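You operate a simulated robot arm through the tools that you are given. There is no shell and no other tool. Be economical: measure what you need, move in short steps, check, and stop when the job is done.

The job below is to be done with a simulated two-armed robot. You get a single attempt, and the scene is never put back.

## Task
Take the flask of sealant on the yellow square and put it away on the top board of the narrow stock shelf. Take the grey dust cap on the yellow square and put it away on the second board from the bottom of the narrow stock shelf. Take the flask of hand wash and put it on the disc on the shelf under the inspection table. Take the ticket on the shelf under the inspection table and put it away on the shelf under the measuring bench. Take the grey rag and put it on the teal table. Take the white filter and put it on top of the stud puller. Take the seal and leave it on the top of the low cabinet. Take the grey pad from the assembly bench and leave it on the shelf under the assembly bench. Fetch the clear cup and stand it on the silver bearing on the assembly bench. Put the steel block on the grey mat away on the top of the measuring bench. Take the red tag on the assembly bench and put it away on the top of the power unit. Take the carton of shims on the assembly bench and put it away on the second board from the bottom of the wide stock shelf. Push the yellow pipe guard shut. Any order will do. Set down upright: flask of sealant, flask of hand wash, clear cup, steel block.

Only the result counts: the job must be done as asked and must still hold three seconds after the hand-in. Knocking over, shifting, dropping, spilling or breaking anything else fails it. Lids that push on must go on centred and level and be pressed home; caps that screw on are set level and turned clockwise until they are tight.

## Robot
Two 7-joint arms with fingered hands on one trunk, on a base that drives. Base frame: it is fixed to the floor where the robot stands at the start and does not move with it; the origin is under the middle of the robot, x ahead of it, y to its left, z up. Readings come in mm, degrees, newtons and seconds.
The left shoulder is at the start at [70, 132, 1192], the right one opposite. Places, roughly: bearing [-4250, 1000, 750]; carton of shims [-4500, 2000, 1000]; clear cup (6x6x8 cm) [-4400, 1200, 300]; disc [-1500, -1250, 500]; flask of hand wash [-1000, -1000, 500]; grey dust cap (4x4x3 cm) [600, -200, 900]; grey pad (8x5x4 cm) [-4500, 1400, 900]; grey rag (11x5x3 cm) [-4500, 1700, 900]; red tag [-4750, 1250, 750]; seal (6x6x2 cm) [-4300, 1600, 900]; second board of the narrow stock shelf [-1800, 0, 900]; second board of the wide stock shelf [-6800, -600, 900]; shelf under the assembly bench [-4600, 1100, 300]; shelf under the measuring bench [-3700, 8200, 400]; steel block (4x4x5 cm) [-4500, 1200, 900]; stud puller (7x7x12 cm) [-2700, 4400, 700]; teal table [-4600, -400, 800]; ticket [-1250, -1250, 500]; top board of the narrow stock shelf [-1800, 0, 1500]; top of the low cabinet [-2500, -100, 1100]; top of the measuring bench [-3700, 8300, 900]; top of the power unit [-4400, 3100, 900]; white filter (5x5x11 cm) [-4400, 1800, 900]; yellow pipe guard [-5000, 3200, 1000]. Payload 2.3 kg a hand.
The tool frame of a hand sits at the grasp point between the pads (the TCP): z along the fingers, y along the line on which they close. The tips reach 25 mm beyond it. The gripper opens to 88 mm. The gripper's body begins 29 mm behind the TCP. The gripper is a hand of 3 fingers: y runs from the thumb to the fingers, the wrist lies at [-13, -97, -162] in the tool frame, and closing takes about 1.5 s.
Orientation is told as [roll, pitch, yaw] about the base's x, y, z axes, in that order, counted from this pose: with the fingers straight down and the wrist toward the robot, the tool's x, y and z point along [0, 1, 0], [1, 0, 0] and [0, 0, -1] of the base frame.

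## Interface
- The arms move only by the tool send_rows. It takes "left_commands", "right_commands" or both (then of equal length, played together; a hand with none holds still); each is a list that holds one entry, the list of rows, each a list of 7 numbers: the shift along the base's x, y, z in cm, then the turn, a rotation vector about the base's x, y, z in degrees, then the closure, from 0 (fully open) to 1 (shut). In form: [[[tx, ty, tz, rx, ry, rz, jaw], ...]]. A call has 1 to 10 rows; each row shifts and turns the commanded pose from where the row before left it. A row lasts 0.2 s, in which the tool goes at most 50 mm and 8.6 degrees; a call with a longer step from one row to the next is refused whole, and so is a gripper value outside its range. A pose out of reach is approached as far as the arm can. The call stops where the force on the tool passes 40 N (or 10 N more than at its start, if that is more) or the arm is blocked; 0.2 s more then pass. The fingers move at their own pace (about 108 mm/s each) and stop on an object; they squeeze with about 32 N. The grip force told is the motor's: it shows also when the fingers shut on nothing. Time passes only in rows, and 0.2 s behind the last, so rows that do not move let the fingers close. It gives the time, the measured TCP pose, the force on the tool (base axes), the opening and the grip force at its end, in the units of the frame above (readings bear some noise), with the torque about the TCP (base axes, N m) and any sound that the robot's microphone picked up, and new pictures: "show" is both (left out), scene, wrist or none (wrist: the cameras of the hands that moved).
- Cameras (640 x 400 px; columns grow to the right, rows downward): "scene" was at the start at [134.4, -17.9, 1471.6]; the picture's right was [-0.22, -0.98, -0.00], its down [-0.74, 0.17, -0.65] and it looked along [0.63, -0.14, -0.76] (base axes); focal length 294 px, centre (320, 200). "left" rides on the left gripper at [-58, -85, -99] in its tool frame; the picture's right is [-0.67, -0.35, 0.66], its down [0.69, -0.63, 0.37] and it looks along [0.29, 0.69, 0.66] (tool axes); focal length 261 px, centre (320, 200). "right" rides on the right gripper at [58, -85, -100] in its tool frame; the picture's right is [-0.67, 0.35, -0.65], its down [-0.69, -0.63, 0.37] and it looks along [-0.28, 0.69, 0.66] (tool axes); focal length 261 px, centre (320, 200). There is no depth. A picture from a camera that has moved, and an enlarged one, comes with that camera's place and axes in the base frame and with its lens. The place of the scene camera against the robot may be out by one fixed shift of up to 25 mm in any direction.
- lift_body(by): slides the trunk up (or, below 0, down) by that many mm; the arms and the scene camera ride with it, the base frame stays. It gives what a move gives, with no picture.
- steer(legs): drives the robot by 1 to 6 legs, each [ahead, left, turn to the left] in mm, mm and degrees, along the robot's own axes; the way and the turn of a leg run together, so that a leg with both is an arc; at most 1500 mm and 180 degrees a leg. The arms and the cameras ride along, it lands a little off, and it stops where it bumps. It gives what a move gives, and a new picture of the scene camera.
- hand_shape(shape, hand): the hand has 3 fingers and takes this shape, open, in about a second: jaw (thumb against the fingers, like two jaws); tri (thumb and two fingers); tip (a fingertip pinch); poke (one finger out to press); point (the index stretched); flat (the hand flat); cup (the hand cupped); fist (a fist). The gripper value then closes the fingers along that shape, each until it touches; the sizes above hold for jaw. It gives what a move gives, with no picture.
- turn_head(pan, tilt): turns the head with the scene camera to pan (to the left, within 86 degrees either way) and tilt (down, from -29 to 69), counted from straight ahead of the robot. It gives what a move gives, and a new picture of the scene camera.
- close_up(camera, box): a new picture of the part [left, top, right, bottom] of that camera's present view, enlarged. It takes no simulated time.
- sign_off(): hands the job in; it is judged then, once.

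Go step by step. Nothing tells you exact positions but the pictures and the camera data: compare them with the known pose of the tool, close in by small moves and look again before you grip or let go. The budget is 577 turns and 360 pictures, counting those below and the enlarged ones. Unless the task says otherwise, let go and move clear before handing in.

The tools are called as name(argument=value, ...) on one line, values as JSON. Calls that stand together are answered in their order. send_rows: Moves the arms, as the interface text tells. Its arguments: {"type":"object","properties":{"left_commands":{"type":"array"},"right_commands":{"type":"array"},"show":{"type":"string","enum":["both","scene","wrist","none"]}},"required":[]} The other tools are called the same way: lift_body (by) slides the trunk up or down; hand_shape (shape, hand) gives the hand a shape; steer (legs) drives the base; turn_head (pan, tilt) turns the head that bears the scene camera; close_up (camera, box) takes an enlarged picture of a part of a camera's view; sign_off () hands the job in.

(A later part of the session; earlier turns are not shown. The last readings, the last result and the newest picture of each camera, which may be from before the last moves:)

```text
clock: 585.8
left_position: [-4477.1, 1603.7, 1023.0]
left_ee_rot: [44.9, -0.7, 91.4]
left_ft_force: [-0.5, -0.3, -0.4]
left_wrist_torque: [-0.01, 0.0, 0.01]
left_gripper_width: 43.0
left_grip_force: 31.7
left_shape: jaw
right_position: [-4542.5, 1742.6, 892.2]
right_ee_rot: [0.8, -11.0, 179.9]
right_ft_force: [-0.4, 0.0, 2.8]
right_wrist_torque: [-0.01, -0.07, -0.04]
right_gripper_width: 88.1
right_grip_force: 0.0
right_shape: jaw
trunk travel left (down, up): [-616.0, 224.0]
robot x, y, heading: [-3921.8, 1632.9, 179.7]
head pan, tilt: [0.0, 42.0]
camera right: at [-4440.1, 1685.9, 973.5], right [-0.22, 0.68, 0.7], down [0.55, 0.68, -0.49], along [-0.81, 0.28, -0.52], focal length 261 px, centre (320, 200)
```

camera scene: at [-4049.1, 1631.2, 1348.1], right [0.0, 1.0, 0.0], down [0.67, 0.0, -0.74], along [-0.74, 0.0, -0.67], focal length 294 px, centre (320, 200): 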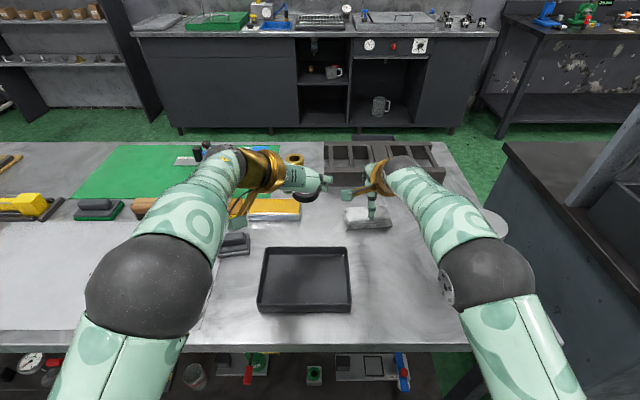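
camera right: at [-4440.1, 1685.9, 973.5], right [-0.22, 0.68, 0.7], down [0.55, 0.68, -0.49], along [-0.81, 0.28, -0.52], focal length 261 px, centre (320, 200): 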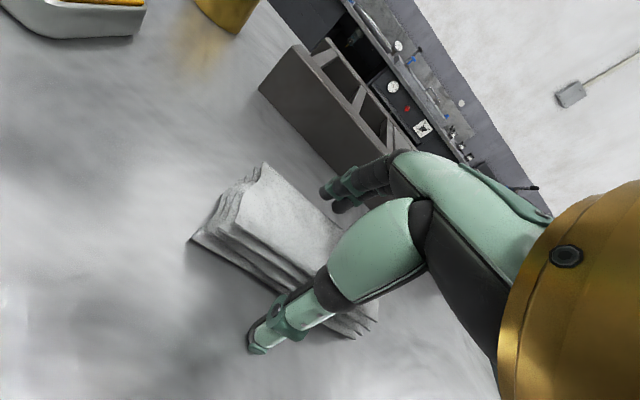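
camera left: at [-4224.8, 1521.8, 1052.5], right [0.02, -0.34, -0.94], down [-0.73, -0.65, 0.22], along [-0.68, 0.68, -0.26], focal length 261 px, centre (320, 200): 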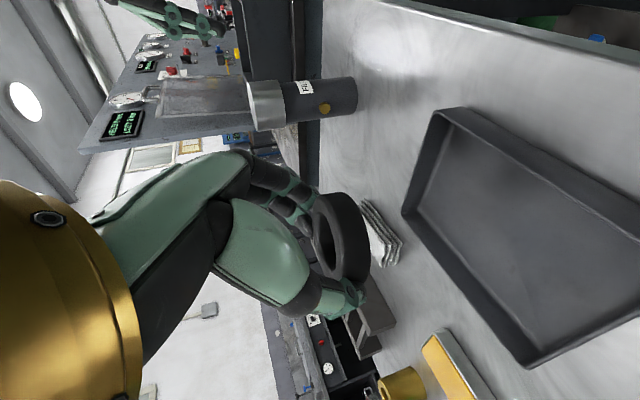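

send_rows(right_commands=[[[0, 0, 0, 0, 0, 0, 0.4], [0, 0, 0, 0, 0, 0, 0.7], [0, 0, 0, 0, 0, 0, 1], [0, 0, 0, 0, 0, 0, 1], [0, 0, 0, 0, 0, 0, 1], [0, 0, 1, 0, 0, 0, 1], [0, 0, 2, 0, 0, 0, 1], [0.5, 0, 3, 0, 0, 0, 1]]], show="wrist")

```text
clock: 587.6
left_position: [-4475.6, 1605.2, 1023.8]
left_ee_rot: [44.9, -0.8, 91.3]
left_ft_force: [-0.2, -0.3, -1.1]
left_wrist_torque: [0.0, 0.03, 0.01]
left_gripper_width: 43.0
left_grip_force: 32.3
left_shape: jaw
right_position: [-4537.3, 1743.5, 952.2]
right_ee_rot: [0.8, -10.9, 179.8]
right_ft_force: [0.3, -0.1, -0.2]
right_wrist_torque: [-0.02, 0.0, 0.0]
right_gripper_width: 44.6
right_grip_force: 32.1
right_shape: jaw
trunk travel left (down, up): [-616.0, 224.0]
robot x, y, heading: [-3922.3, 1632.2, 179.8]
head pan, tilt: [0.0, 42.0]
camera right: at [-4434.8, 1686.2, 1034.7], right [-0.22, 0.68, 0.7], down [0.55, 0.68, -0.49], along [-0.81, 0.28, -0.52], focal length 261 px, centre (320, 200)
```

right: 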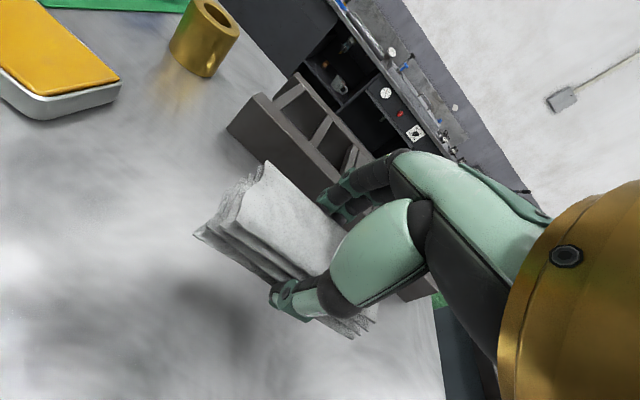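

The rag is held. I'll raise, back off and strafe to the teal table.

lift_body(by=80)

steer(legs=[[-300, 0, 0], [0, 1000, 0], [0, 1020, 0]])

```text
clock: 588.8
left_position: [-4476.8, 1604.2, 1102.8]
left_ee_rot: [44.9, -0.7, 91.3]
left_ft_force: [-0.8, 0.2, -0.5]
left_wrist_torque: [-0.02, -0.02, 0.0]
left_gripper_width: 43.1
left_grip_force: 32.0
left_shape: jaw
right_position: [-4538.1, 1744.5, 1031.8]
right_ee_rot: [0.8, -10.8, 179.7]
right_ft_force: [-1.0, 0.5, -0.6]
right_wrist_torque: [0.0, 0.01, 0.01]
right_gripper_width: 44.5
right_grip_force: 32.3
right_shape: jaw
trunk travel left (down, up): [-696.0, 144.0]
robot x, y, heading: [-3921.9, 1629.1, 179.8]
head pan, tilt: [0.0, 42.0]
```

```text
clock: 600.3
left_position: [-4182.1, -394.4, 1103.0]
left_ee_rot: [44.8, -0.8, 92.3]
left_ft_force: [0.5, 0.7, -0.3]
left_wrist_torque: [0.01, 0.01, 0.02]
left_gripper_width: 43.3
left_grip_force: 31.9
left_shape: jaw
right_position: [-4245.1, -256.3, 1031.8]
right_ee_rot: [0.9, -10.7, -179.2]
right_ft_force: [-0.1, 0.0, -0.8]
right_wrist_torque: [0.03, 0.0, 0.0]
right_gripper_width: 44.5
right_grip_force: 32.5
right_shape: jaw
trunk travel left (down, up): [-696.0, 144.0]
robot x, y, heading: [-3626.2, -355.5, -179.0]
head pan, tilt: [0.0, 42.0]
camera scene: at [-3752.5, -360.0, 1428.2], right [-0.01, 1.0, 0.0], down [0.67, 0.01, -0.74], along [-0.74, -0.01, -0.67], focal length 294 px, centre (320, 200)
```

scene: 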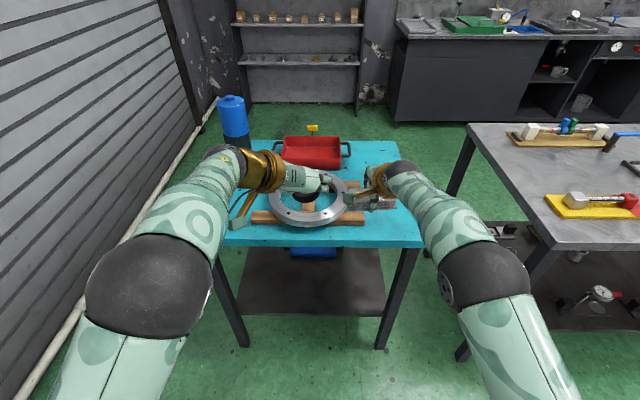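

The teal table has free space right of the ring fixture, around [-4345,-160]. I'll align the right hand over it and lower.

steer(legs=[[100, -97, -1]])

lift_body(by=-140)

close_up(camera="right", box=[0, 0, 640, 400])

```text
clock: 601.6
left_position: [-4278.8, -291.7, 1103.2]
left_ee_rot: [45.0, -0.9, 91.4]
left_ft_force: [0.3, 0.1, -0.1]
left_wrist_torque: [-0.02, -0.07, -0.02]
left_gripper_width: 43.3
left_grip_force: 31.5
left_shape: jaw
right_position: [-4339.3, -152.5, 1034.2]
right_ee_rot: [0.8, -10.9, 179.9]
right_ft_force: [-0.1, 0.0, -0.7]
right_wrist_torque: [0.02, -0.02, -0.04]
right_gripper_width: 44.6
right_grip_force: 32.3
right_shape: jaw
trunk travel left (down, up): [-696.0, 144.0]
robot x, y, heading: [-3724.9, -258.3, 179.8]
head pan, tilt: [0.0, 42.0]
camera scene: at [-3847.9, -264.7, 1428.4], right [0.0, 1.0, 0.0], down [0.67, 0.0, -0.74], along [-0.74, 0.0, -0.67], focal length 294 px, centre (320, 200)
```

scene: 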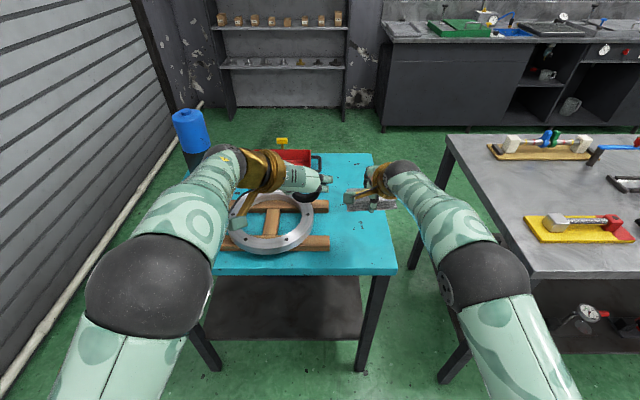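

```text
clock: 603.3
left_position: [-4279.1, -290.5, 962.6]
left_ee_rot: [45.0, -0.8, 91.4]
left_ft_force: [-0.3, -0.1, -0.9]
left_wrist_torque: [-0.04, -0.01, -0.02]
left_gripper_width: 43.4
left_grip_force: 31.9
left_shape: jaw
right_position: [-4341.6, -151.7, 892.5]
right_ee_rot: [0.9, -10.8, 179.9]
right_ft_force: [-0.1, -0.3, -0.8]
right_wrist_torque: [0.0, 0.0, 0.03]
right_gripper_width: 44.4
right_grip_force: 31.6
right_shape: jaw
trunk travel left (down, up): [-556.0, 284.0]
robot x, y, heading: [-3723.1, -262.8, 180.1]
head pan, tilt: [0.0, 42.0]
```

```text
1.00 times, centred on (320, 200) of right
camera zoom: at [-4237.6, -208.0, 974.2], right [-0.22, 0.68, 0.7], down [0.55, 0.68, -0.49], along [-0.81, 0.28, -0.52], focal length 261 px, centre (320, 200)
```

zoom: 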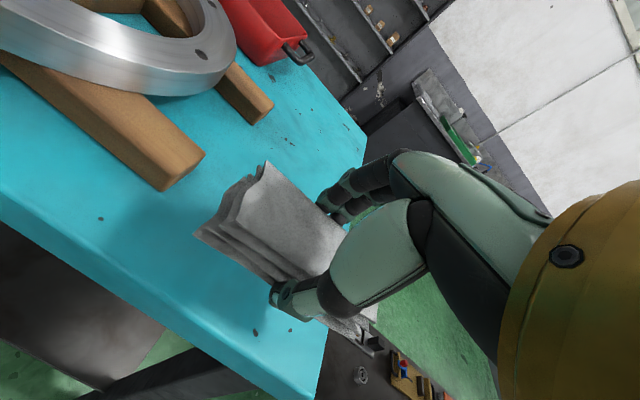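

I need to be about 50 mm deeper. I'll shift and then lower.

steer(legs=[[55, -15, 0]])

send_rows(right_commands=[[[0, 0, -1.5, 0, 0, 0, 1], [0, 0, -1.5, 0, 0, 0, 1], [0, 0, -1, 0, 0, 0, 1], [0, 0, 0, 0, 0, 0, 1]]], show="wrist")

```text
clock: 604.3
left_position: [-4333.1, -276.2, 963.7]
left_ee_rot: [45.0, -0.9, 91.5]
left_ft_force: [-0.1, 0.6, -0.1]
left_wrist_torque: [0.01, -0.01, 0.03]
left_gripper_width: 43.1
left_grip_force: 32.1
left_shape: jaw
right_position: [-4393.9, -136.7, 893.0]
right_ee_rot: [0.8, -10.9, 179.9]
right_ft_force: [-0.5, 0.3, -1.1]
right_wrist_torque: [-0.02, -0.03, -0.02]
right_gripper_width: 44.6
right_grip_force: 31.4
right_shape: jaw
trunk travel left (down, up): [-556.0, 284.0]
robot x, y, heading: [-3776.5, -247.3, 180.0]
head pan, tilt: [0.0, 42.0]
camera scene: at [-3903.2, -248.6, 1288.4], right [0.0, 1.0, 0.0], down [0.67, 0.0, -0.74], along [-0.74, 0.0, -0.67], focal length 294 px, centre (320, 200)
```

scene: 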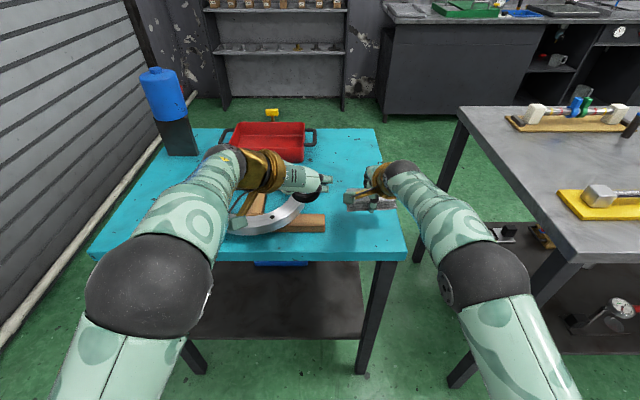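

```text
clock: 605.3
left_position: [-4335.2, -274.5, 961.7]
left_ee_rot: [44.9, -0.9, 91.4]
left_ft_force: [0.7, 0.3, -0.9]
left_wrist_torque: [0.0, -0.03, -0.01]
left_gripper_width: 43.3
left_grip_force: 32.3
left_shape: jaw
right_position: [-4394.8, -137.0, 852.0]
right_ee_rot: [0.8, -10.7, 180.0]
right_ft_force: [1.0, 0.1, -0.3]
right_wrist_torque: [0.02, -0.02, 0.0]
right_gripper_width: 44.5
right_grip_force: 31.8
right_shape: jaw
trunk travel left (down, up): [-556.0, 284.0]
robot x, y, heading: [-3779.9, -245.1, 180.1]
head pan, tilt: [0.0, 42.0]
camera right: at [-4292.2, -193.2, 933.8], right [-0.22, 0.68, 0.7], down [0.55, 0.68, -0.49], along [-0.81, 0.28, -0.52], focal length 261 px, centre (320, 200)
```

right: 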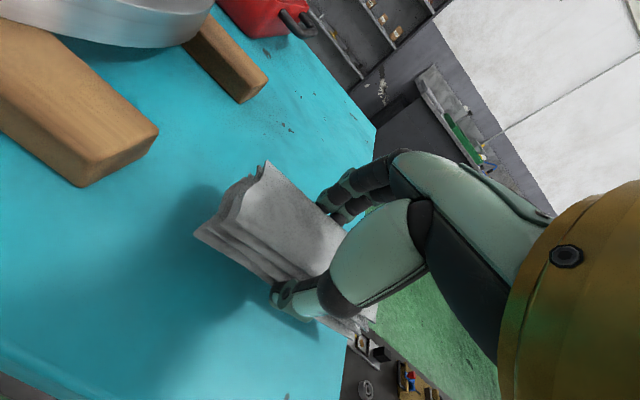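

send_rows(right_commands=[[[0, -1.2, -0.5, 0, 0, 0, 1], [0, 0, -0.5, 0, 0, 0, 1], [0, 0, 0, 0, 0, 0, 1]]], show="none")

send_rows(right_commands=[[[0, 0, -0.5, 0, 0, 0, 1], [0, 0, -0.3, 0, 0, 0, 1], [0, 0, 0, 0, 0, 0, 1]]], show="none")

send_rows(right_commands=[[[0, 0, -0.4, 0, 0, 0, 1], [0, 0, 0, 0, 0, 0, 1]]], show="none")

```text
clock: 606.1
left_position: [-4334.7, -274.0, 962.9]
left_ee_rot: [44.9, -0.8, 91.4]
left_ft_force: [-0.1, -0.8, 0.4]
left_wrist_torque: [0.01, 0.0, 0.0]
left_gripper_width: 43.3
left_grip_force: 32.6
left_shape: jaw
right_position: [-4395.3, -148.3, 841.9]
right_ee_rot: [0.8, -10.8, 179.9]
right_ft_force: [0.6, 0.3, -0.9]
right_wrist_torque: [-0.04, -0.02, 0.0]
right_gripper_width: 44.4
right_grip_force: 32.4
right_shape: jaw
trunk travel left (down, up): [-556.0, 284.0]
robot x, y, heading: [-3782.8, -246.7, 180.1]
head pan, tilt: [0.0, 42.0]
```

```text
clock: 606.9
left_position: [-4335.6, -274.9, 962.9]
left_ee_rot: [44.8, -0.7, 91.4]
left_ft_force: [0.1, -0.8, -1.3]
left_wrist_torque: [0.01, 0.02, 0.01]
left_gripper_width: 43.2
left_grip_force: 31.9
left_shape: jaw
right_position: [-4395.9, -148.9, 834.1]
right_ee_rot: [0.9, -10.8, 179.9]
right_ft_force: [0.0, -0.1, -0.9]
right_wrist_torque: [-0.01, 0.01, -0.01]
right_gripper_width: 44.4
right_grip_force: 31.9
right_shape: jaw
trunk travel left (down, up): [-556.0, 284.0]
robot x, y, heading: [-3781.9, -248.1, 179.8]
head pan, tilt: [0.0, 42.0]
```

```text
clock: 607.5
left_position: [-4334.6, -275.8, 963.3]
left_ee_rot: [45.0, -0.8, 91.4]
left_ft_force: [-0.1, 0.2, 0.0]
left_wrist_torque: [-0.02, 0.04, -0.02]
left_gripper_width: 43.1
left_grip_force: 32.5
left_shape: jaw
right_position: [-4395.8, -148.5, 831.7]
right_ee_rot: [0.8, -11.1, 179.9]
right_ft_force: [-1.7, 0.5, 3.9]
right_wrist_torque: [0.02, -0.09, 0.0]
right_gripper_width: 44.4
right_grip_force: 32.3
right_shape: jaw
trunk travel left (down, up): [-556.0, 284.0]
robot x, y, heading: [-3780.8, -246.8, 180.2]
head pan, tilt: [0.0, 42.0]
```

Contact. I'll release and lift the right hand.

send_rows(right_commands=[[[0, 0, 0, 0, 0, 0, 0.6], [0, 0, 0, 0, 0, 0, 0.2], [0, 0, 0, 0, 0, 0, 0], [0, 0, 2, 0, 0, 0, 0], [0.3, 0, 4, 0, 0, 0, 0], [0.3, 0, 4, 0, 0, 0, 0], [0, 0, 4, 0, 0, 0, 0]]], show="wrist")

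```text
clock: 609.1
left_position: [-4334.4, -276.0, 962.6]
left_ee_rot: [44.9, -0.8, 91.4]
left_ft_force: [1.1, 0.8, -1.0]
left_wrist_torque: [0.01, 0.04, -0.03]
left_gripper_width: 42.8
left_grip_force: 32.2
left_shape: jaw
right_position: [-4388.7, -148.0, 971.7]
right_ee_rot: [0.8, -10.8, 179.9]
right_ft_force: [-0.3, -1.6, 0.3]
right_wrist_torque: [0.02, 0.02, -0.01]
right_gripper_width: 87.4
right_grip_force: 0.0
right_shape: jaw
trunk travel left (down, up): [-556.0, 284.0]
robot x, y, heading: [-3781.3, -243.0, 179.7]
head pan, tilt: [0.0, 42.0]
camera right: at [-4286.3, -206.0, 1054.4], right [-0.22, 0.68, 0.7], down [0.55, 0.68, -0.49], along [-0.81, 0.28, -0.52], focal length 261 px, centre (320, 200)
```

right: 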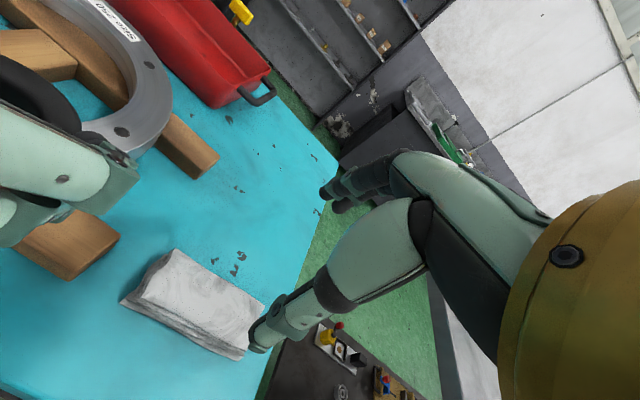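

The rag lies on the teal table, so ten are done. Next is the seal for the low cabinet; I'll raise, back off and turn to face +x.

lift_body(by=260)

steer(legs=[[-280, 0, 0], [0, 0, -180]])

turn_head(pan=0, tilt=25)

```text
clock: 611.7
left_position: [-4335.4, -274.7, 1222.3]
left_ee_rot: [44.9, -0.9, 91.4]
left_ft_force: [-0.1, -0.1, -0.9]
left_wrist_torque: [0.01, -0.03, 0.02]
left_gripper_width: 42.7
left_grip_force: 32.7
left_shape: jaw
right_position: [-4389.6, -150.1, 1230.9]
right_ee_rot: [0.7, -10.9, 179.9]
right_ft_force: [0.4, 0.3, 0.2]
right_wrist_torque: [0.0, 0.01, 0.02]
right_gripper_width: 87.4
right_grip_force: 0.1
right_shape: jaw
trunk travel left (down, up): [-816.0, 24.0]
robot x, y, heading: [-3776.5, -247.6, 180.2]
head pan, tilt: [0.0, 42.0]
```

```text
clock: 621.1
left_position: [-2939.3, -243.1, 1223.1]
left_ee_rot: [44.9, -0.7, -91.0]
left_ft_force: [-0.6, -0.6, -0.3]
left_wrist_torque: [-0.02, -0.01, -0.01]
left_gripper_width: 42.8
left_grip_force: 32.2
left_shape: jaw
right_position: [-2888.9, -371.6, 1232.4]
right_ee_rot: [0.8, -10.8, -2.4]
right_ft_force: [-0.8, -0.2, 0.3]
right_wrist_torque: [0.0, 0.02, 0.01]
right_gripper_width: 87.6
right_grip_force: 0.1
right_shape: jaw
trunk travel left (down, up): [-816.0, 24.0]
robot x, y, heading: [-3492.9, -245.4, -2.4]
head pan, tilt: [0.0, 42.0]
camera scene: at [-3353.0, -254.2, 1548.2], right [-0.04, -1.0, 0.0], down [-0.67, 0.03, -0.74], along [0.74, -0.03, -0.67], focal length 294 px, centre (320, 200)
```

scene: 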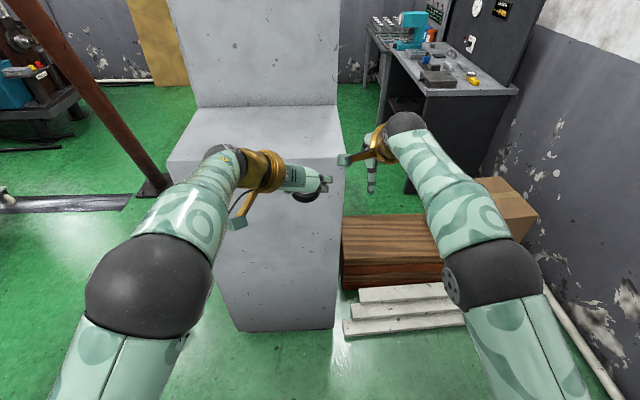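

```text
clock: 621.9
left_position: [-2939.2, -243.1, 1223.5]
left_ee_rot: [44.9, -0.8, -91.0]
left_ft_force: [-0.5, 1.0, 0.5]
left_wrist_torque: [0.03, 0.03, 0.01]
left_gripper_width: 43.0
left_grip_force: 31.6
left_shape: jaw
right_position: [-2890.2, -371.8, 1231.7]
right_ee_rot: [0.7, -10.8, -2.5]
right_ft_force: [-0.4, 0.2, 0.6]
right_wrist_torque: [-0.01, -0.02, 0.0]
right_gripper_width: 87.7
right_grip_force: 0.0
right_shape: jaw
trunk travel left (down, up): [-816.0, 24.0]
robot x, y, heading: [-3496.9, -251.0, -2.2]
head pan, tilt: [0.0, 25.0]
camera scene: at [-3344.6, -254.8, 1574.4], right [-0.04, -1.0, 0.0], down [-0.42, 0.02, -0.91], along [0.91, -0.04, -0.42], focal length 294 px, centre (320, 200)
```

scene: 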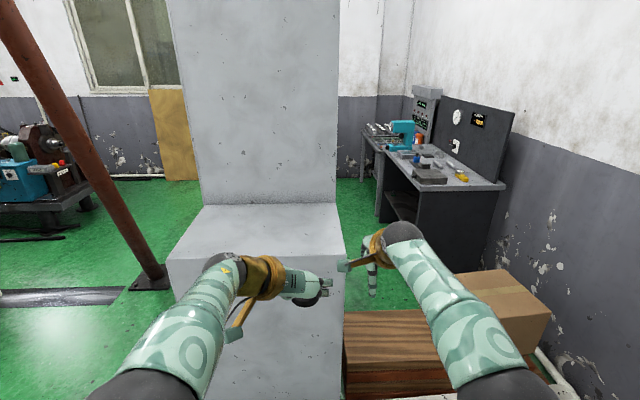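

The cabinet top is empty, spanning x -2663…-2282, y -358…155, z≈1075. I'll drive up and lower the seal onto it.

steer(legs=[[340, 100, 2.3]])

send_rows(left_commands=[[[0, 0, -2, 0, 0, 0, 1], [0, 0, -2, 0, 0, 0, 1], [0, 0, -2, 0, 0, 0, 1], [0, 0, -1, 0, 0, 0, 1], [0, 0, 0, 0, 0, 0, 1]]], show="wrist")

```text
clock: 624.2
left_position: [-2602.3, -135.8, 1224.3]
left_ee_rot: [45.0, -0.7, -89.2]
left_ft_force: [1.0, 0.3, -0.3]
left_wrist_torque: [0.0, 0.01, 0.0]
left_gripper_width: 42.9
left_grip_force: 31.8
left_shape: jaw
right_position: [-2548.4, -261.7, 1232.9]
right_ee_rot: [0.8, -11.0, -0.7]
right_ft_force: [-0.5, 0.3, 0.6]
right_wrist_torque: [0.01, 0.01, -0.04]
right_gripper_width: 87.7
right_grip_force: 0.1
right_shape: jaw
trunk travel left (down, up): [-816.0, 24.0]
robot x, y, heading: [-3156.0, -156.9, -0.6]
head pan, tilt: [0.0, 25.0]
camera scene: at [-3007.7, -160.6, 1574.8], right [-0.01, -1.0, 0.0], down [-0.42, 0.01, -0.91], along [0.91, -0.01, -0.42], focal length 294 px, centre (320, 200)
```

scene: 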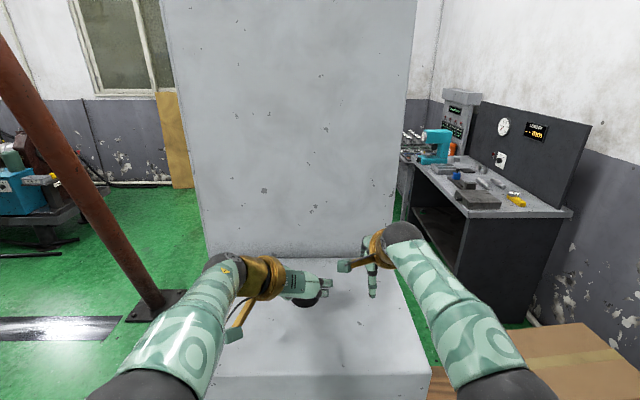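

```text
clock: 625.4
left_position: [-2599.9, -135.3, 1152.7]
left_ee_rot: [44.9, -0.6, -89.3]
left_ft_force: [0.0, -0.4, -0.2]
left_wrist_torque: [-0.03, 0.02, -0.01]
left_gripper_width: 42.8
left_grip_force: 30.9
left_shape: jaw
right_position: [-2547.9, -261.9, 1231.9]
right_ee_rot: [0.9, -10.9, -0.7]
right_ft_force: [-0.1, 0.6, -0.3]
right_wrist_torque: [0.02, 0.02, -0.01]
right_gripper_width: 87.8
right_grip_force: 0.1
right_shape: jaw
trunk travel left (down, up): [-816.0, 24.0]
robot x, y, heading: [-3154.7, -154.5, -0.6]
head pan, tilt: [0.0, 25.0]
camera left: at [-2712.1, -50.8, 1182.0], right [-0.02, 0.34, -0.94], down [0.73, 0.64, 0.22], along [0.68, -0.69, -0.26], focal length 261 px, centre (320, 200)
```

left: 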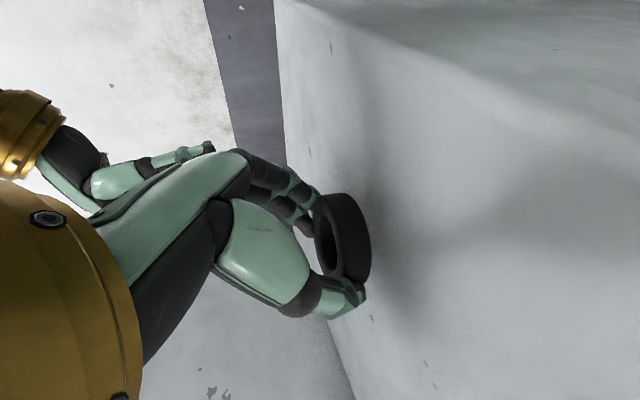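

send_rows(left_commands=[[[0, 0, -0.8, 0, 0, 0, 1], [0, 0, -0.7, 0, 0, 0, 1], [0, 0, 0, 0, 0, 0, 1]]], show="none")

send_rows(left_commands=[[[0, 0, -0.5, 0, 0, 0, 1], [0, 0, -0.4, 0, 0, 0, 1], [0, 0, 0, 0, 0, 0, 1]]], show="none")

send_rows(left_commands=[[[0, 0, -0.4, 0, 0, 0, 1], [0, 0, 0, 0, 0, 0, 1]]], show="wrist")

```text
clock: 626.2
left_position: [-2601.5, -135.5, 1142.1]
left_ee_rot: [45.3, -1.0, -89.2]
left_ft_force: [3.0, 0.2, 15.0]
left_wrist_torque: [-0.4, -0.21, 0.06]
left_gripper_width: 42.6
left_grip_force: 32.0
left_shape: jaw
right_position: [-2548.2, -261.6, 1232.9]
right_ee_rot: [0.7, -11.1, -0.7]
right_ft_force: [0.7, 0.6, -0.4]
right_wrist_torque: [0.04, -0.06, 0.0]
right_gripper_width: 87.6
right_grip_force: 0.1
right_shape: jaw
trunk travel left (down, up): [-816.0, 24.0]
robot x, y, heading: [-3159.1, -157.2, -0.7]
head pan, tilt: [0.0, 25.0]
```

```text
clock: 626.8
left_position: [-2602.7, -134.3, 1140.6]
left_ee_rot: [46.1, -1.1, -89.2]
left_ft_force: [0.9, -0.2, 22.1]
left_wrist_torque: [-0.49, -0.25, -0.05]
left_gripper_width: 42.4
left_grip_force: 31.9
left_shape: jaw
right_position: [-2552.6, -261.1, 1234.6]
right_ee_rot: [0.8, -11.2, -0.7]
right_ft_force: [-0.3, -0.3, 0.1]
right_wrist_torque: [0.01, 0.02, 0.0]
right_gripper_width: 87.6
right_grip_force: 0.1
right_shape: jaw
trunk travel left (down, up): [-816.0, 24.0]
robot x, y, heading: [-3155.9, -158.6, -0.6]
head pan, tilt: [0.0, 25.0]
stopped in row 3 (left hand): the force on the tool passed its limit (the readings are from after the stop); the commanded pose is now the measured one
```

```text
clock: 627.5
left_position: [-2602.7, -135.1, 1139.3]
left_ee_rot: [46.7, -1.3, -89.1]
left_ft_force: [-1.2, -0.7, 22.0]
left_wrist_torque: [-0.53, -0.24, -0.07]
left_gripper_width: 42.1
left_grip_force: 32.5
left_shape: jaw
right_position: [-2554.2, -261.4, 1236.6]
right_ee_rot: [1.0, -11.3, -0.7]
right_ft_force: [-0.1, 0.0, 0.5]
right_wrist_torque: [0.01, 0.01, 0.0]
right_gripper_width: 87.7
right_grip_force: 0.0
right_shape: jaw
trunk travel left (down, up): [-816.0, 24.0]
robot x, y, heading: [-3156.6, -158.7, -0.7]
head pan, tilt: [0.0, 25.0]
stopped in row 2 (left hand): the force on the tool passed its limit (the readings are from after the stop); the commanded pose is now the measured one
camera left: at [-2716.1, -51.0, 1164.3], right [0.01, 0.33, -0.95], down [0.73, 0.65, 0.23], along [0.69, -0.69, -0.23], focal length 261 px, centre (320, 200)
```

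left: 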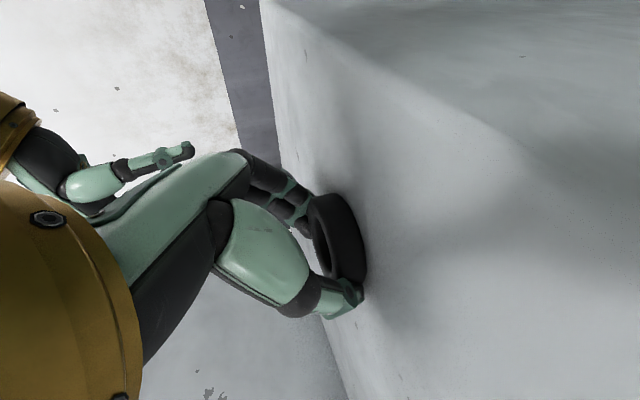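

In contact. I'll relax, release and withdraw.

send_rows(left_commands=[[[0, 0, 0.4, 0, 0, 0, 1], [0, 0, 0.2, 0, 0, 0, 1], [0, 0, 0, 0, 0, 0, 0.6], [0, 0, 0, 0, 0, 0, 0.2], [0, 0, 0, 0, 0, 0, 0], [-1.5, 0, 1.5, 0, 0, 0, 0], [-2.5, 0, 2.5, 0, 0, 0, 0], [-2, 0, 3, 0, 0, 0, 0]]], show="both")

```text
clock: 629.3
left_position: [-2654.8, -125.4, 1212.5]
left_ee_rot: [45.5, -2.6, -87.8]
left_ft_force: [-0.7, 0.0, -1.2]
left_wrist_torque: [0.0, 0.02, 0.01]
left_gripper_width: 87.2
left_grip_force: 0.0
left_shape: jaw
right_position: [-2547.1, -259.6, 1233.1]
right_ee_rot: [0.8, -11.0, -0.7]
right_ft_force: [0.5, -0.3, 0.1]
right_wrist_torque: [0.0, -0.02, -0.01]
right_gripper_width: 87.6
right_grip_force: 0.0
right_shape: jaw
trunk travel left (down, up): [-816.0, 24.0]
robot x, y, heading: [-3155.8, -159.9, -0.4]
head pan, tilt: [0.0, 25.0]
camera scene: at [-3005.9, -158.6, 1574.6], right [-0.01, -1.0, 0.0], down [-0.42, 0.0, -0.91], along [0.91, -0.01, -0.42], focal length 294 px, centre (320, 200)
camera left: at [-2770.3, -44.2, 1236.1], right [-0.01, 0.31, -0.95], down [0.72, 0.67, 0.21], along [0.7, -0.68, -0.23], focal length 261 px, centre (320, 200)
```

scene: 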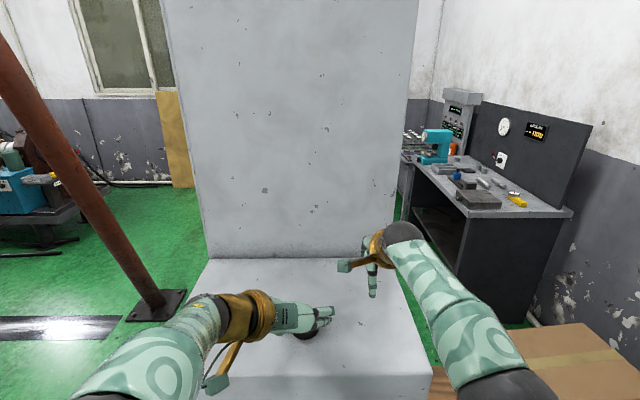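
left: 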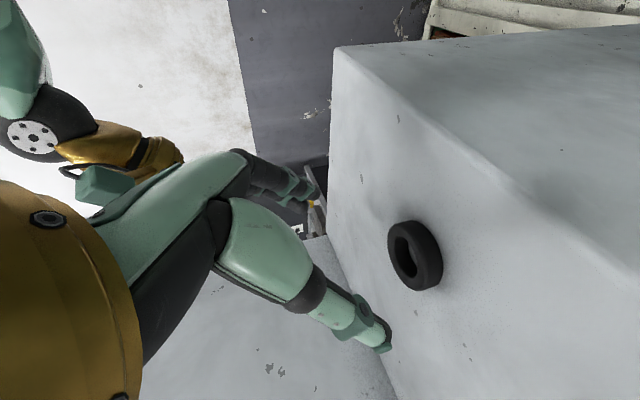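

The seal rests on the low cabinet, so eleven are done. I'll go back to the assembly bench for the pad and cup.

steer(legs=[[-400, 0, 0], [0, 0, 180], [0, -1480, 0]])

turn_head(pan=0, tilt=42)

```text
clock: 646.2
left_position: [-4154.8, 1250.9, 1212.7]
left_ee_rot: [45.8, -2.6, 95.6]
left_ft_force: [0.5, 0.1, 0.8]
left_wrist_torque: [0.02, -0.02, 0.0]
left_gripper_width: 87.7
left_grip_force: 0.1
left_shape: jaw
right_position: [-4272.7, 1375.1, 1230.8]
right_ee_rot: [0.8, -10.9, -176.8]
right_ft_force: [-1.1, -0.4, 0.3]
right_wrist_torque: [-0.02, 0.0, 0.04]
right_gripper_width: 87.5
right_grip_force: 0.2
right_shape: jaw
trunk travel left (down, up): [-816.0, 24.0]
robot x, y, heading: [-3656.6, 1311.4, -176.8]
head pan, tilt: [0.0, 25.0]
camera scene: at [-3792.2, 1302.4, 1574.5], right [-0.06, 1.0, 0.0], down [0.42, 0.02, -0.91], along [-0.9, -0.05, -0.42], focal length 294 px, centre (320, 200)
```

scene: 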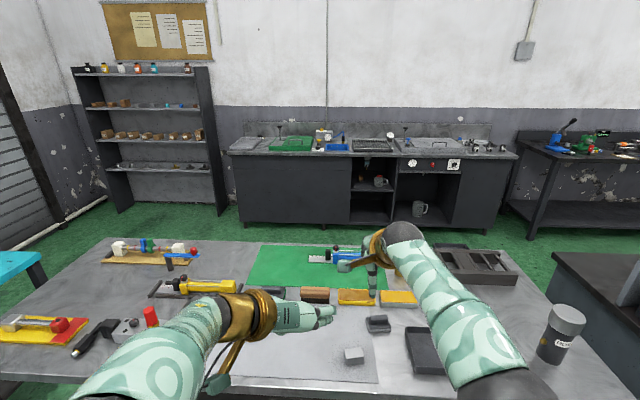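

```text
clock: 647.0
left_position: [-4156.4, 1249.0, 1215.0]
left_ee_rot: [45.9, -3.2, 96.0]
left_ft_force: [0.1, -0.4, -0.2]
left_wrist_torque: [0.02, 0.02, 0.0]
left_gripper_width: 87.6
left_grip_force: 0.1
left_shape: jaw
right_position: [-4273.4, 1376.0, 1231.0]
right_ee_rot: [0.7, -10.9, -176.9]
right_ft_force: [0.0, 1.3, 0.3]
right_wrist_torque: [0.0, 0.0, 0.02]
right_gripper_width: 87.7
right_grip_force: 0.0
right_shape: jaw
trunk travel left (down, up): [-816.0, 24.0]
robot x, y, heading: [-3661.9, 1310.2, -176.7]
head pan, tilt: [0.0, 42.0]
camera scene: at [-3783.7, 1303.8, 1548.3], right [-0.06, 1.0, 0.0], down [0.67, 0.04, -0.74], along [-0.74, -0.04, -0.67], focal length 294 px, centre (320, 200)
```

scene: 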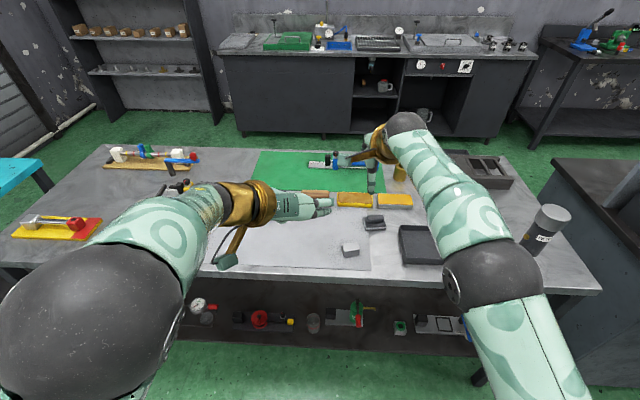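

The pad is at about [-4452,1443]. I'll lower, straighten the right hand and approach.

lift_body(by=-200)

steer(legs=[[250, -42, -3.2]])

send_rows(right_commands=[[[0, 0, 0, 0, -5.4, 0, 0], [0, 0, 0, 0, -5.4, 0, 0], [0, 0, 0, 0, 0, 0, 0]]], show="both")

```text
clock: 649.2
left_position: [-4156.2, 1248.9, 1015.4]
left_ee_rot: [45.8, -3.2, 96.0]
left_ft_force: [0.1, 0.2, -0.7]
left_wrist_torque: [0.0, 0.04, 0.01]
left_gripper_width: 87.6
left_grip_force: 0.1
left_shape: jaw
right_position: [-4273.4, 1375.6, 1032.2]
right_ee_rot: [0.8, -10.9, -176.9]
right_ft_force: [-0.1, -0.1, 0.9]
right_wrist_torque: [0.02, 0.01, -0.03]
right_gripper_width: 87.7
right_grip_force: 0.1
right_shape: jaw
trunk travel left (down, up): [-616.0, 224.0]
robot x, y, heading: [-3658.3, 1310.2, -177.0]
head pan, tilt: [0.0, 42.0]
```

```text
clock: 651.0
left_position: [-4402.0, 1314.1, 1015.6]
left_ee_rot: [45.9, -3.2, 92.7]
left_ft_force: [0.1, 0.0, 0.7]
left_wrist_torque: [-0.01, 0.01, 0.01]
left_gripper_width: 87.7
left_grip_force: 0.0
left_shape: jaw
right_position: [-4509.6, 1447.5, 1032.7]
right_ee_rot: [0.8, -10.8, 179.7]
right_ft_force: [0.5, 0.6, 0.4]
right_wrist_torque: [-0.01, 0.01, 0.01]
right_gripper_width: 87.6
right_grip_force: 0.1
right_shape: jaw
trunk travel left (down, up): [-616.0, 224.0]
robot x, y, heading: [-3901.3, 1346.7, 180.1]
head pan, tilt: [0.0, 42.0]
camera scene: at [-4025.3, 1347.3, 1348.4], right [0.0, 1.0, 0.0], down [0.67, 0.0, -0.74], along [-0.74, 0.0, -0.67], focal length 294 px, centre (320, 200)
```

scene: 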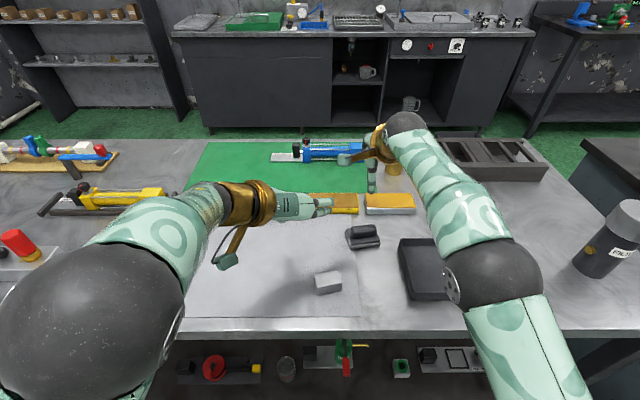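

```text
clock: 651.8
left_position: [-4403.7, 1313.8, 1015.8]
left_ee_rot: [45.7, -3.4, 92.6]
left_ft_force: [0.3, -0.5, 0.0]
left_wrist_torque: [0.02, -0.02, -0.02]
left_gripper_width: 87.7
left_grip_force: 0.1
left_shape: jaw
right_position: [-4485.6, 1455.8, 1022.5]
right_ee_rot: [0.8, 0.1, 179.7]
right_ft_force: [-0.2, -0.7, -0.5]
right_wrist_torque: [-0.01, 0.01, 0.0]
right_gripper_width: 87.7
right_grip_force: 0.0
right_shape: jaw
right hand out of reach, approached as far as the arm can: row 1, 2
trunk travel left (down, up): [-616.0, 224.0]
robot x, y, heading: [-3901.0, 1344.1, 179.6]
head pan, tilt: [0.0, 42.0]
camera scene: at [-4027.0, 1347.5, 1348.2], right [0.0, 1.0, 0.0], down [0.67, 0.0, -0.74], along [-0.74, 0.0, -0.67], focal length 294 px, centre (320, 200)
camera right: at [-4399.8, 1398.1, 1123.1], right [-0.34, 0.68, 0.65], down [0.63, 0.68, -0.37], along [-0.69, 0.28, -0.66], focal length 261 px, centre (320, 200)
```

scene: 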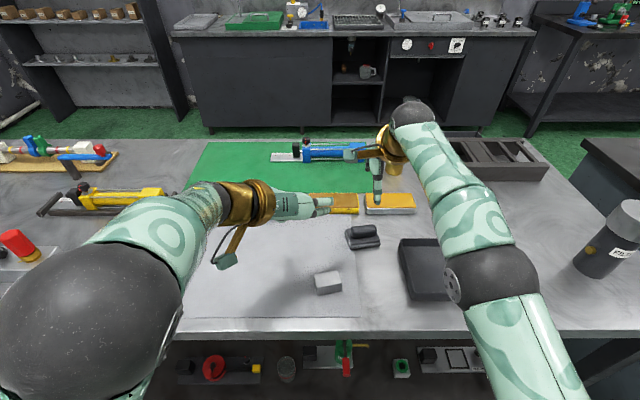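
right: 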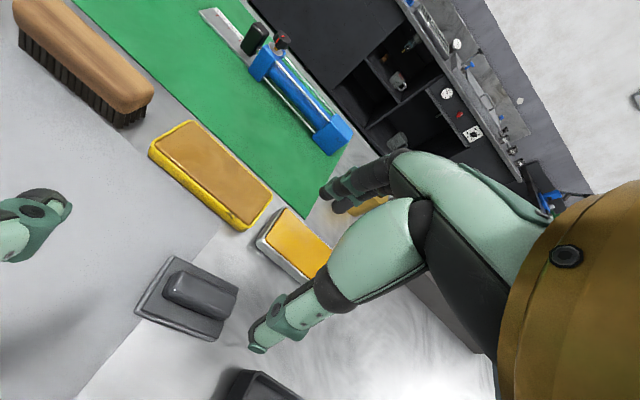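

send_rows(right_commands=[[[0.7, -0.5, -3.5, 0, 0, 0, 0], [0.7, -0.5, -3.5, 0, 0, 0, 0], [0, 0, -3, 0, 0, 0, 0], [0, 0, -2.5, 0, 0, 0, 0], [0, 0, 0, 0, 0, 0, 0]]], show="wrist")

```text
clock: 653.0
left_position: [-4402.9, 1314.7, 1015.7]
left_ee_rot: [45.8, -3.4, 92.7]
left_ft_force: [0.5, -0.2, 0.2]
left_wrist_torque: [-0.01, 0.0, 0.03]
left_gripper_width: 87.7
left_grip_force: 0.0
left_shape: jaw
right_position: [-4470.0, 1443.2, 896.5]
right_ee_rot: [0.8, -0.1, 179.7]
right_ft_force: [0.4, 1.3, -0.8]
right_wrist_torque: [-0.01, 0.01, -0.02]
right_gripper_width: 87.7
right_grip_force: 0.0
right_shape: jaw
trunk travel left (down, up): [-616.0, 224.0]
robot x, y, heading: [-3902.1, 1348.0, 179.7]
head pan, tilt: [0.0, 42.0]
camera right: at [-4383.9, 1386.8, 996.9], right [-0.34, 0.68, 0.65], down [0.63, 0.68, -0.38], along [-0.69, 0.28, -0.66], focal length 261 px, centre (320, 200)
```

right: 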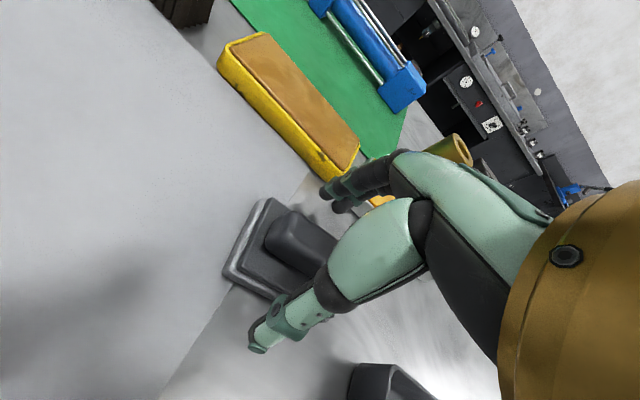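

send_rows(right_commands=[[[0, 0, -0.8, 0, 0, 0, 0], [0, 0, -0.5, 0, 0, 0, 0], [0, 0, 0, 0, 0, 0, 0.4], [0, 0, 0, 0, 0, 0, 0.8], [0, 0, 0, 0, 0, 0, 1], [0, 0, 0, 0, 0, 0, 1], [0, 0, 0, 0, 0, 0, 1], [0, 0, 1, 0, 0, 0, 1], [0, 0, 3, 0, 0, 0, 1], [0, 0, 3, 0, 0, 0, 1]]], show="wrist")

```text
clock: 655.2
left_position: [-4401.7, 1314.2, 1015.0]
left_ee_rot: [45.8, -3.3, 92.7]
left_ft_force: [0.6, 0.0, 0.7]
left_wrist_torque: [0.01, -0.04, -0.02]
left_gripper_width: 87.6
left_grip_force: 0.0
left_shape: jaw
right_position: [-4469.6, 1445.0, 956.9]
right_ee_rot: [0.8, 0.0, 179.7]
right_ft_force: [-0.1, -1.0, -0.8]
right_wrist_torque: [0.0, 0.01, 0.02]
right_gripper_width: 44.2
right_grip_force: 31.9
right_shape: jaw
trunk travel left (down, up): [-616.0, 224.0]
robot x, y, heading: [-3902.1, 1347.9, 179.5]
head pan, tilt: [0.0, 42.0]
camera right: at [-4383.7, 1387.3, 1055.6], right [-0.34, 0.68, 0.65], down [0.63, 0.68, -0.38], along [-0.69, 0.28, -0.66], focal length 261 px, centre (320, 200)
```

right: 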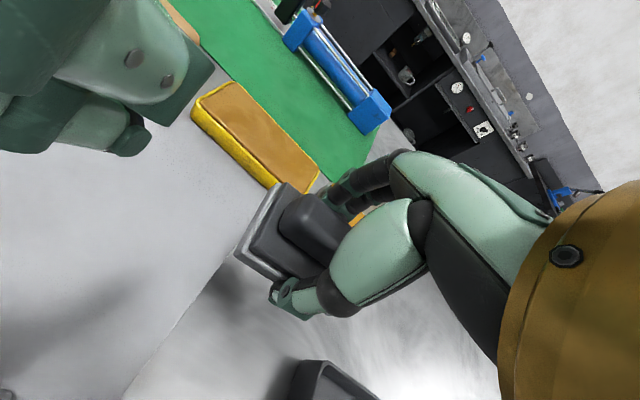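

The pad is held. I'll back off, lower the trunk and view the shelf beneath.

steer(legs=[[-330, 0, 0]])

lift_body(by=-400)

turn_head(pan=0, tilt=30)

```text
clock: 657.4
left_position: [-4074.3, 1311.3, 1014.6]
left_ee_rot: [45.8, -3.4, 92.9]
left_ft_force: [-0.3, -0.5, -0.2]
left_wrist_torque: [0.02, -0.02, 0.0]
left_gripper_width: 87.7
left_grip_force: 0.1
left_shape: jaw
right_position: [-4141.1, 1441.5, 954.4]
right_ee_rot: [0.7, 0.0, 179.9]
right_ft_force: [-0.3, 0.7, -1.3]
right_wrist_torque: [-0.06, -0.01, 0.0]
right_gripper_width: 44.4
right_grip_force: 32.1
right_shape: jaw
trunk travel left (down, up): [-616.0, 224.0]
robot x, y, heading: [-3567.3, 1343.6, 180.0]
head pan, tilt: [0.0, 42.0]
camera scene: at [-3697.7, 1346.2, 1348.1], right [0.0, 1.0, 0.0], down [0.67, 0.0, -0.74], along [-0.74, 0.0, -0.67], focal length 294 px, centre (320, 200)
```

scene: 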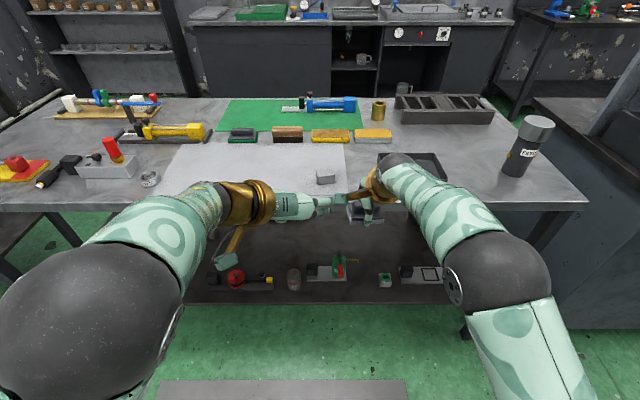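

```text
clock: 661.2
left_position: [-4072.5, 1311.5, 615.2]
left_ee_rot: [45.8, -3.5, 92.7]
left_ft_force: [0.3, 0.0, -0.4]
left_wrist_torque: [-0.02, -0.02, 0.02]
left_gripper_width: 87.6
left_grip_force: 0.0
left_shape: jaw
right_position: [-4138.1, 1442.5, 556.2]
right_ee_rot: [0.8, -0.1, 179.8]
right_ft_force: [0.1, 0.8, -1.5]
right_wrist_torque: [0.03, 0.01, -0.01]
right_gripper_width: 44.3
right_grip_force: 31.9
right_shape: jaw
trunk travel left (down, up): [-216.0, 624.0]
robot x, y, heading: [-3568.7, 1348.9, 180.1]
head pan, tilt: [0.0, 42.0]
```

```text
clock: 661.9
left_position: [-4072.9, 1311.4, 615.0]
left_ee_rot: [45.8, -3.5, 92.8]
left_ft_force: [-0.3, -0.7, -0.4]
left_wrist_torque: [0.0, 0.01, 0.03]
left_gripper_width: 87.6
left_grip_force: 0.0
left_shape: jaw
right_position: [-4139.9, 1441.8, 554.9]
right_ee_rot: [0.9, -0.1, 179.8]
right_ft_force: [-0.3, -0.1, 0.1]
right_wrist_torque: [-0.03, -0.03, -0.03]
right_gripper_width: 44.5
right_grip_force: 32.4
right_shape: jaw
trunk travel left (down, up): [-216.0, 624.0]
robot x, y, heading: [-3573.2, 1346.9, 179.8]
head pan, tilt: [0.0, 30.0]
camera scene: at [-3703.2, 1346.2, 966.4], right [0.0, 1.0, 0.0], down [0.5, 0.0, -0.87], along [-0.87, 0.0, -0.5], focal length 294 px, centre (320, 200)
```

scene: 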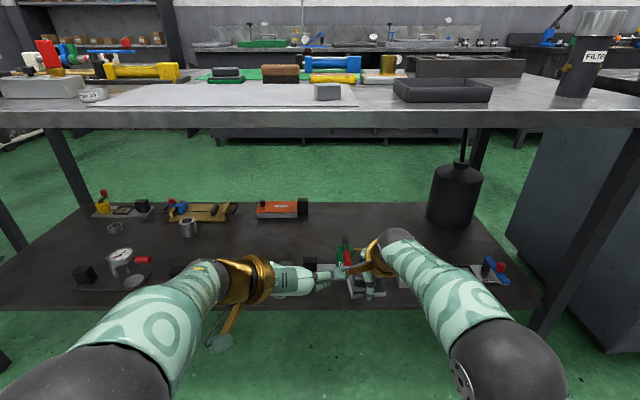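

The shelf is at about z=285, front x≈-4281. I saw a gap at y≈1456–1576 between the vise plate and the nut block. I'll move in and look with the right wrist camera.

steer(legs=[[215, -75, 0]])

lift_body(by=-100)

close_up(camera="right", box=[0, 0, 640, 400])

```text
clock: 663.7
left_position: [-4288.1, 1390.6, 614.2]
left_ee_rot: [45.8, -3.6, 92.8]
left_ft_force: [0.4, -0.5, 0.6]
left_wrist_torque: [0.0, 0.0, 0.0]
left_gripper_width: 87.5
left_grip_force: 0.0
left_shape: jaw
right_position: [-4355.5, 1519.8, 554.4]
right_ee_rot: [0.8, 0.0, 179.6]
right_ft_force: [-0.3, 0.7, -0.1]
right_wrist_torque: [-0.02, 0.01, -0.01]
right_gripper_width: 44.4
right_grip_force: 31.9
right_shape: jaw
trunk travel left (down, up): [-216.0, 624.0]
robot x, y, heading: [-3783.5, 1425.9, 179.6]
head pan, tilt: [0.0, 30.0]
camera scene: at [-3919.4, 1423.1, 966.5], right [0.0, 1.0, 0.0], down [0.5, 0.0, -0.87], along [-0.87, 0.0, -0.5], focal length 294 px, centre (320, 200)
```

scene: 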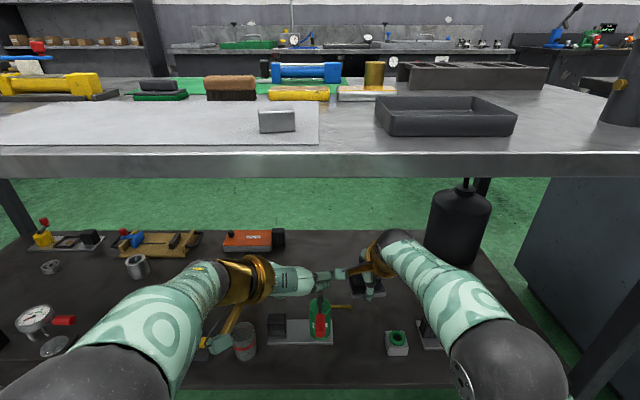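

```text
clock: 665.0
left_position: [-4289.3, 1389.4, 515.6]
left_ee_rot: [45.8, -3.5, 92.7]
left_ft_force: [0.2, -0.6, 0.1]
left_wrist_torque: [0.0, 0.0, -0.05]
left_gripper_width: 87.8
left_grip_force: 0.1
left_shape: jaw
right_position: [-4353.8, 1519.5, 456.1]
right_ee_rot: [0.8, -0.1, 179.6]
right_ft_force: [0.4, -0.4, -0.8]
right_wrist_torque: [-0.03, 0.03, -0.02]
right_gripper_width: 44.1
right_grip_force: 32.1
right_shape: jaw
trunk travel left (down, up): [-116.0, 724.0]
robot x, y, heading: [-3787.3, 1420.8, 179.7]
head pan, tilt: [0.0, 30.0]
```

```text
1.00 times, centred on (320, 200) of right
camera zoom: at [-4269.4, 1462.7, 555.2], right [-0.34, 0.68, 0.65], down [0.63, 0.68, -0.38], along [-0.69, 0.28, -0.66], focal length 261 px, centre (320, 200)
```

zoom: 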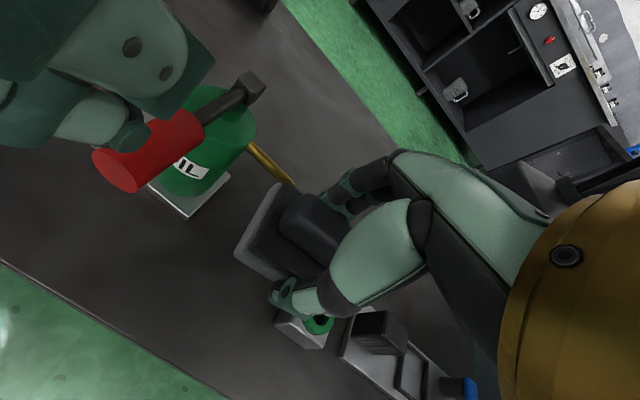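

The landing spot below is free. Lowering.

send_rows(right_commands=[[[0, 0, -3.5, 0, 0, 0, 1], [0, 0, -3.5, 0, 0, 0, 1], [0, 0, -2.5, 0, 0, 0, 1], [0, 0, -1, 0, 0, 0, 1], [0, 0, 0, 0, 0, 0, 1]]], show="wrist")

```text
clock: 666.2
left_position: [-4289.0, 1389.0, 514.3]
left_ee_rot: [45.8, -3.5, 92.6]
left_ft_force: [-0.2, 0.3, 0.3]
left_wrist_torque: [0.0, 0.02, 0.0]
left_gripper_width: 87.8
left_grip_force: 0.1
left_shape: jaw
right_position: [-4354.4, 1520.1, 349.0]
right_ee_rot: [0.8, 0.0, 179.6]
right_ft_force: [-0.3, -0.2, -1.7]
right_wrist_torque: [0.0, 0.0, 0.01]
right_gripper_width: 44.3
right_grip_force: 32.3
right_shape: jaw
trunk travel left (down, up): [-116.0, 724.0]
robot x, y, heading: [-3786.5, 1422.0, 179.6]
head pan, tilt: [0.0, 30.0]
camera right: at [-4269.8, 1462.4, 449.6], right [-0.34, 0.68, 0.65], down [0.63, 0.68, -0.38], along [-0.69, 0.28, -0.66], focal length 261 px, centre (320, 200)
```

right: 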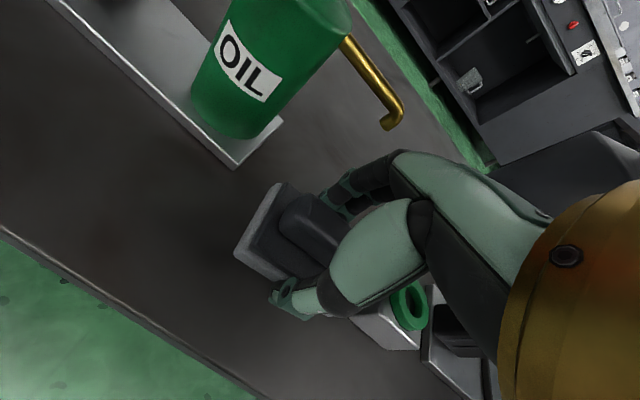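

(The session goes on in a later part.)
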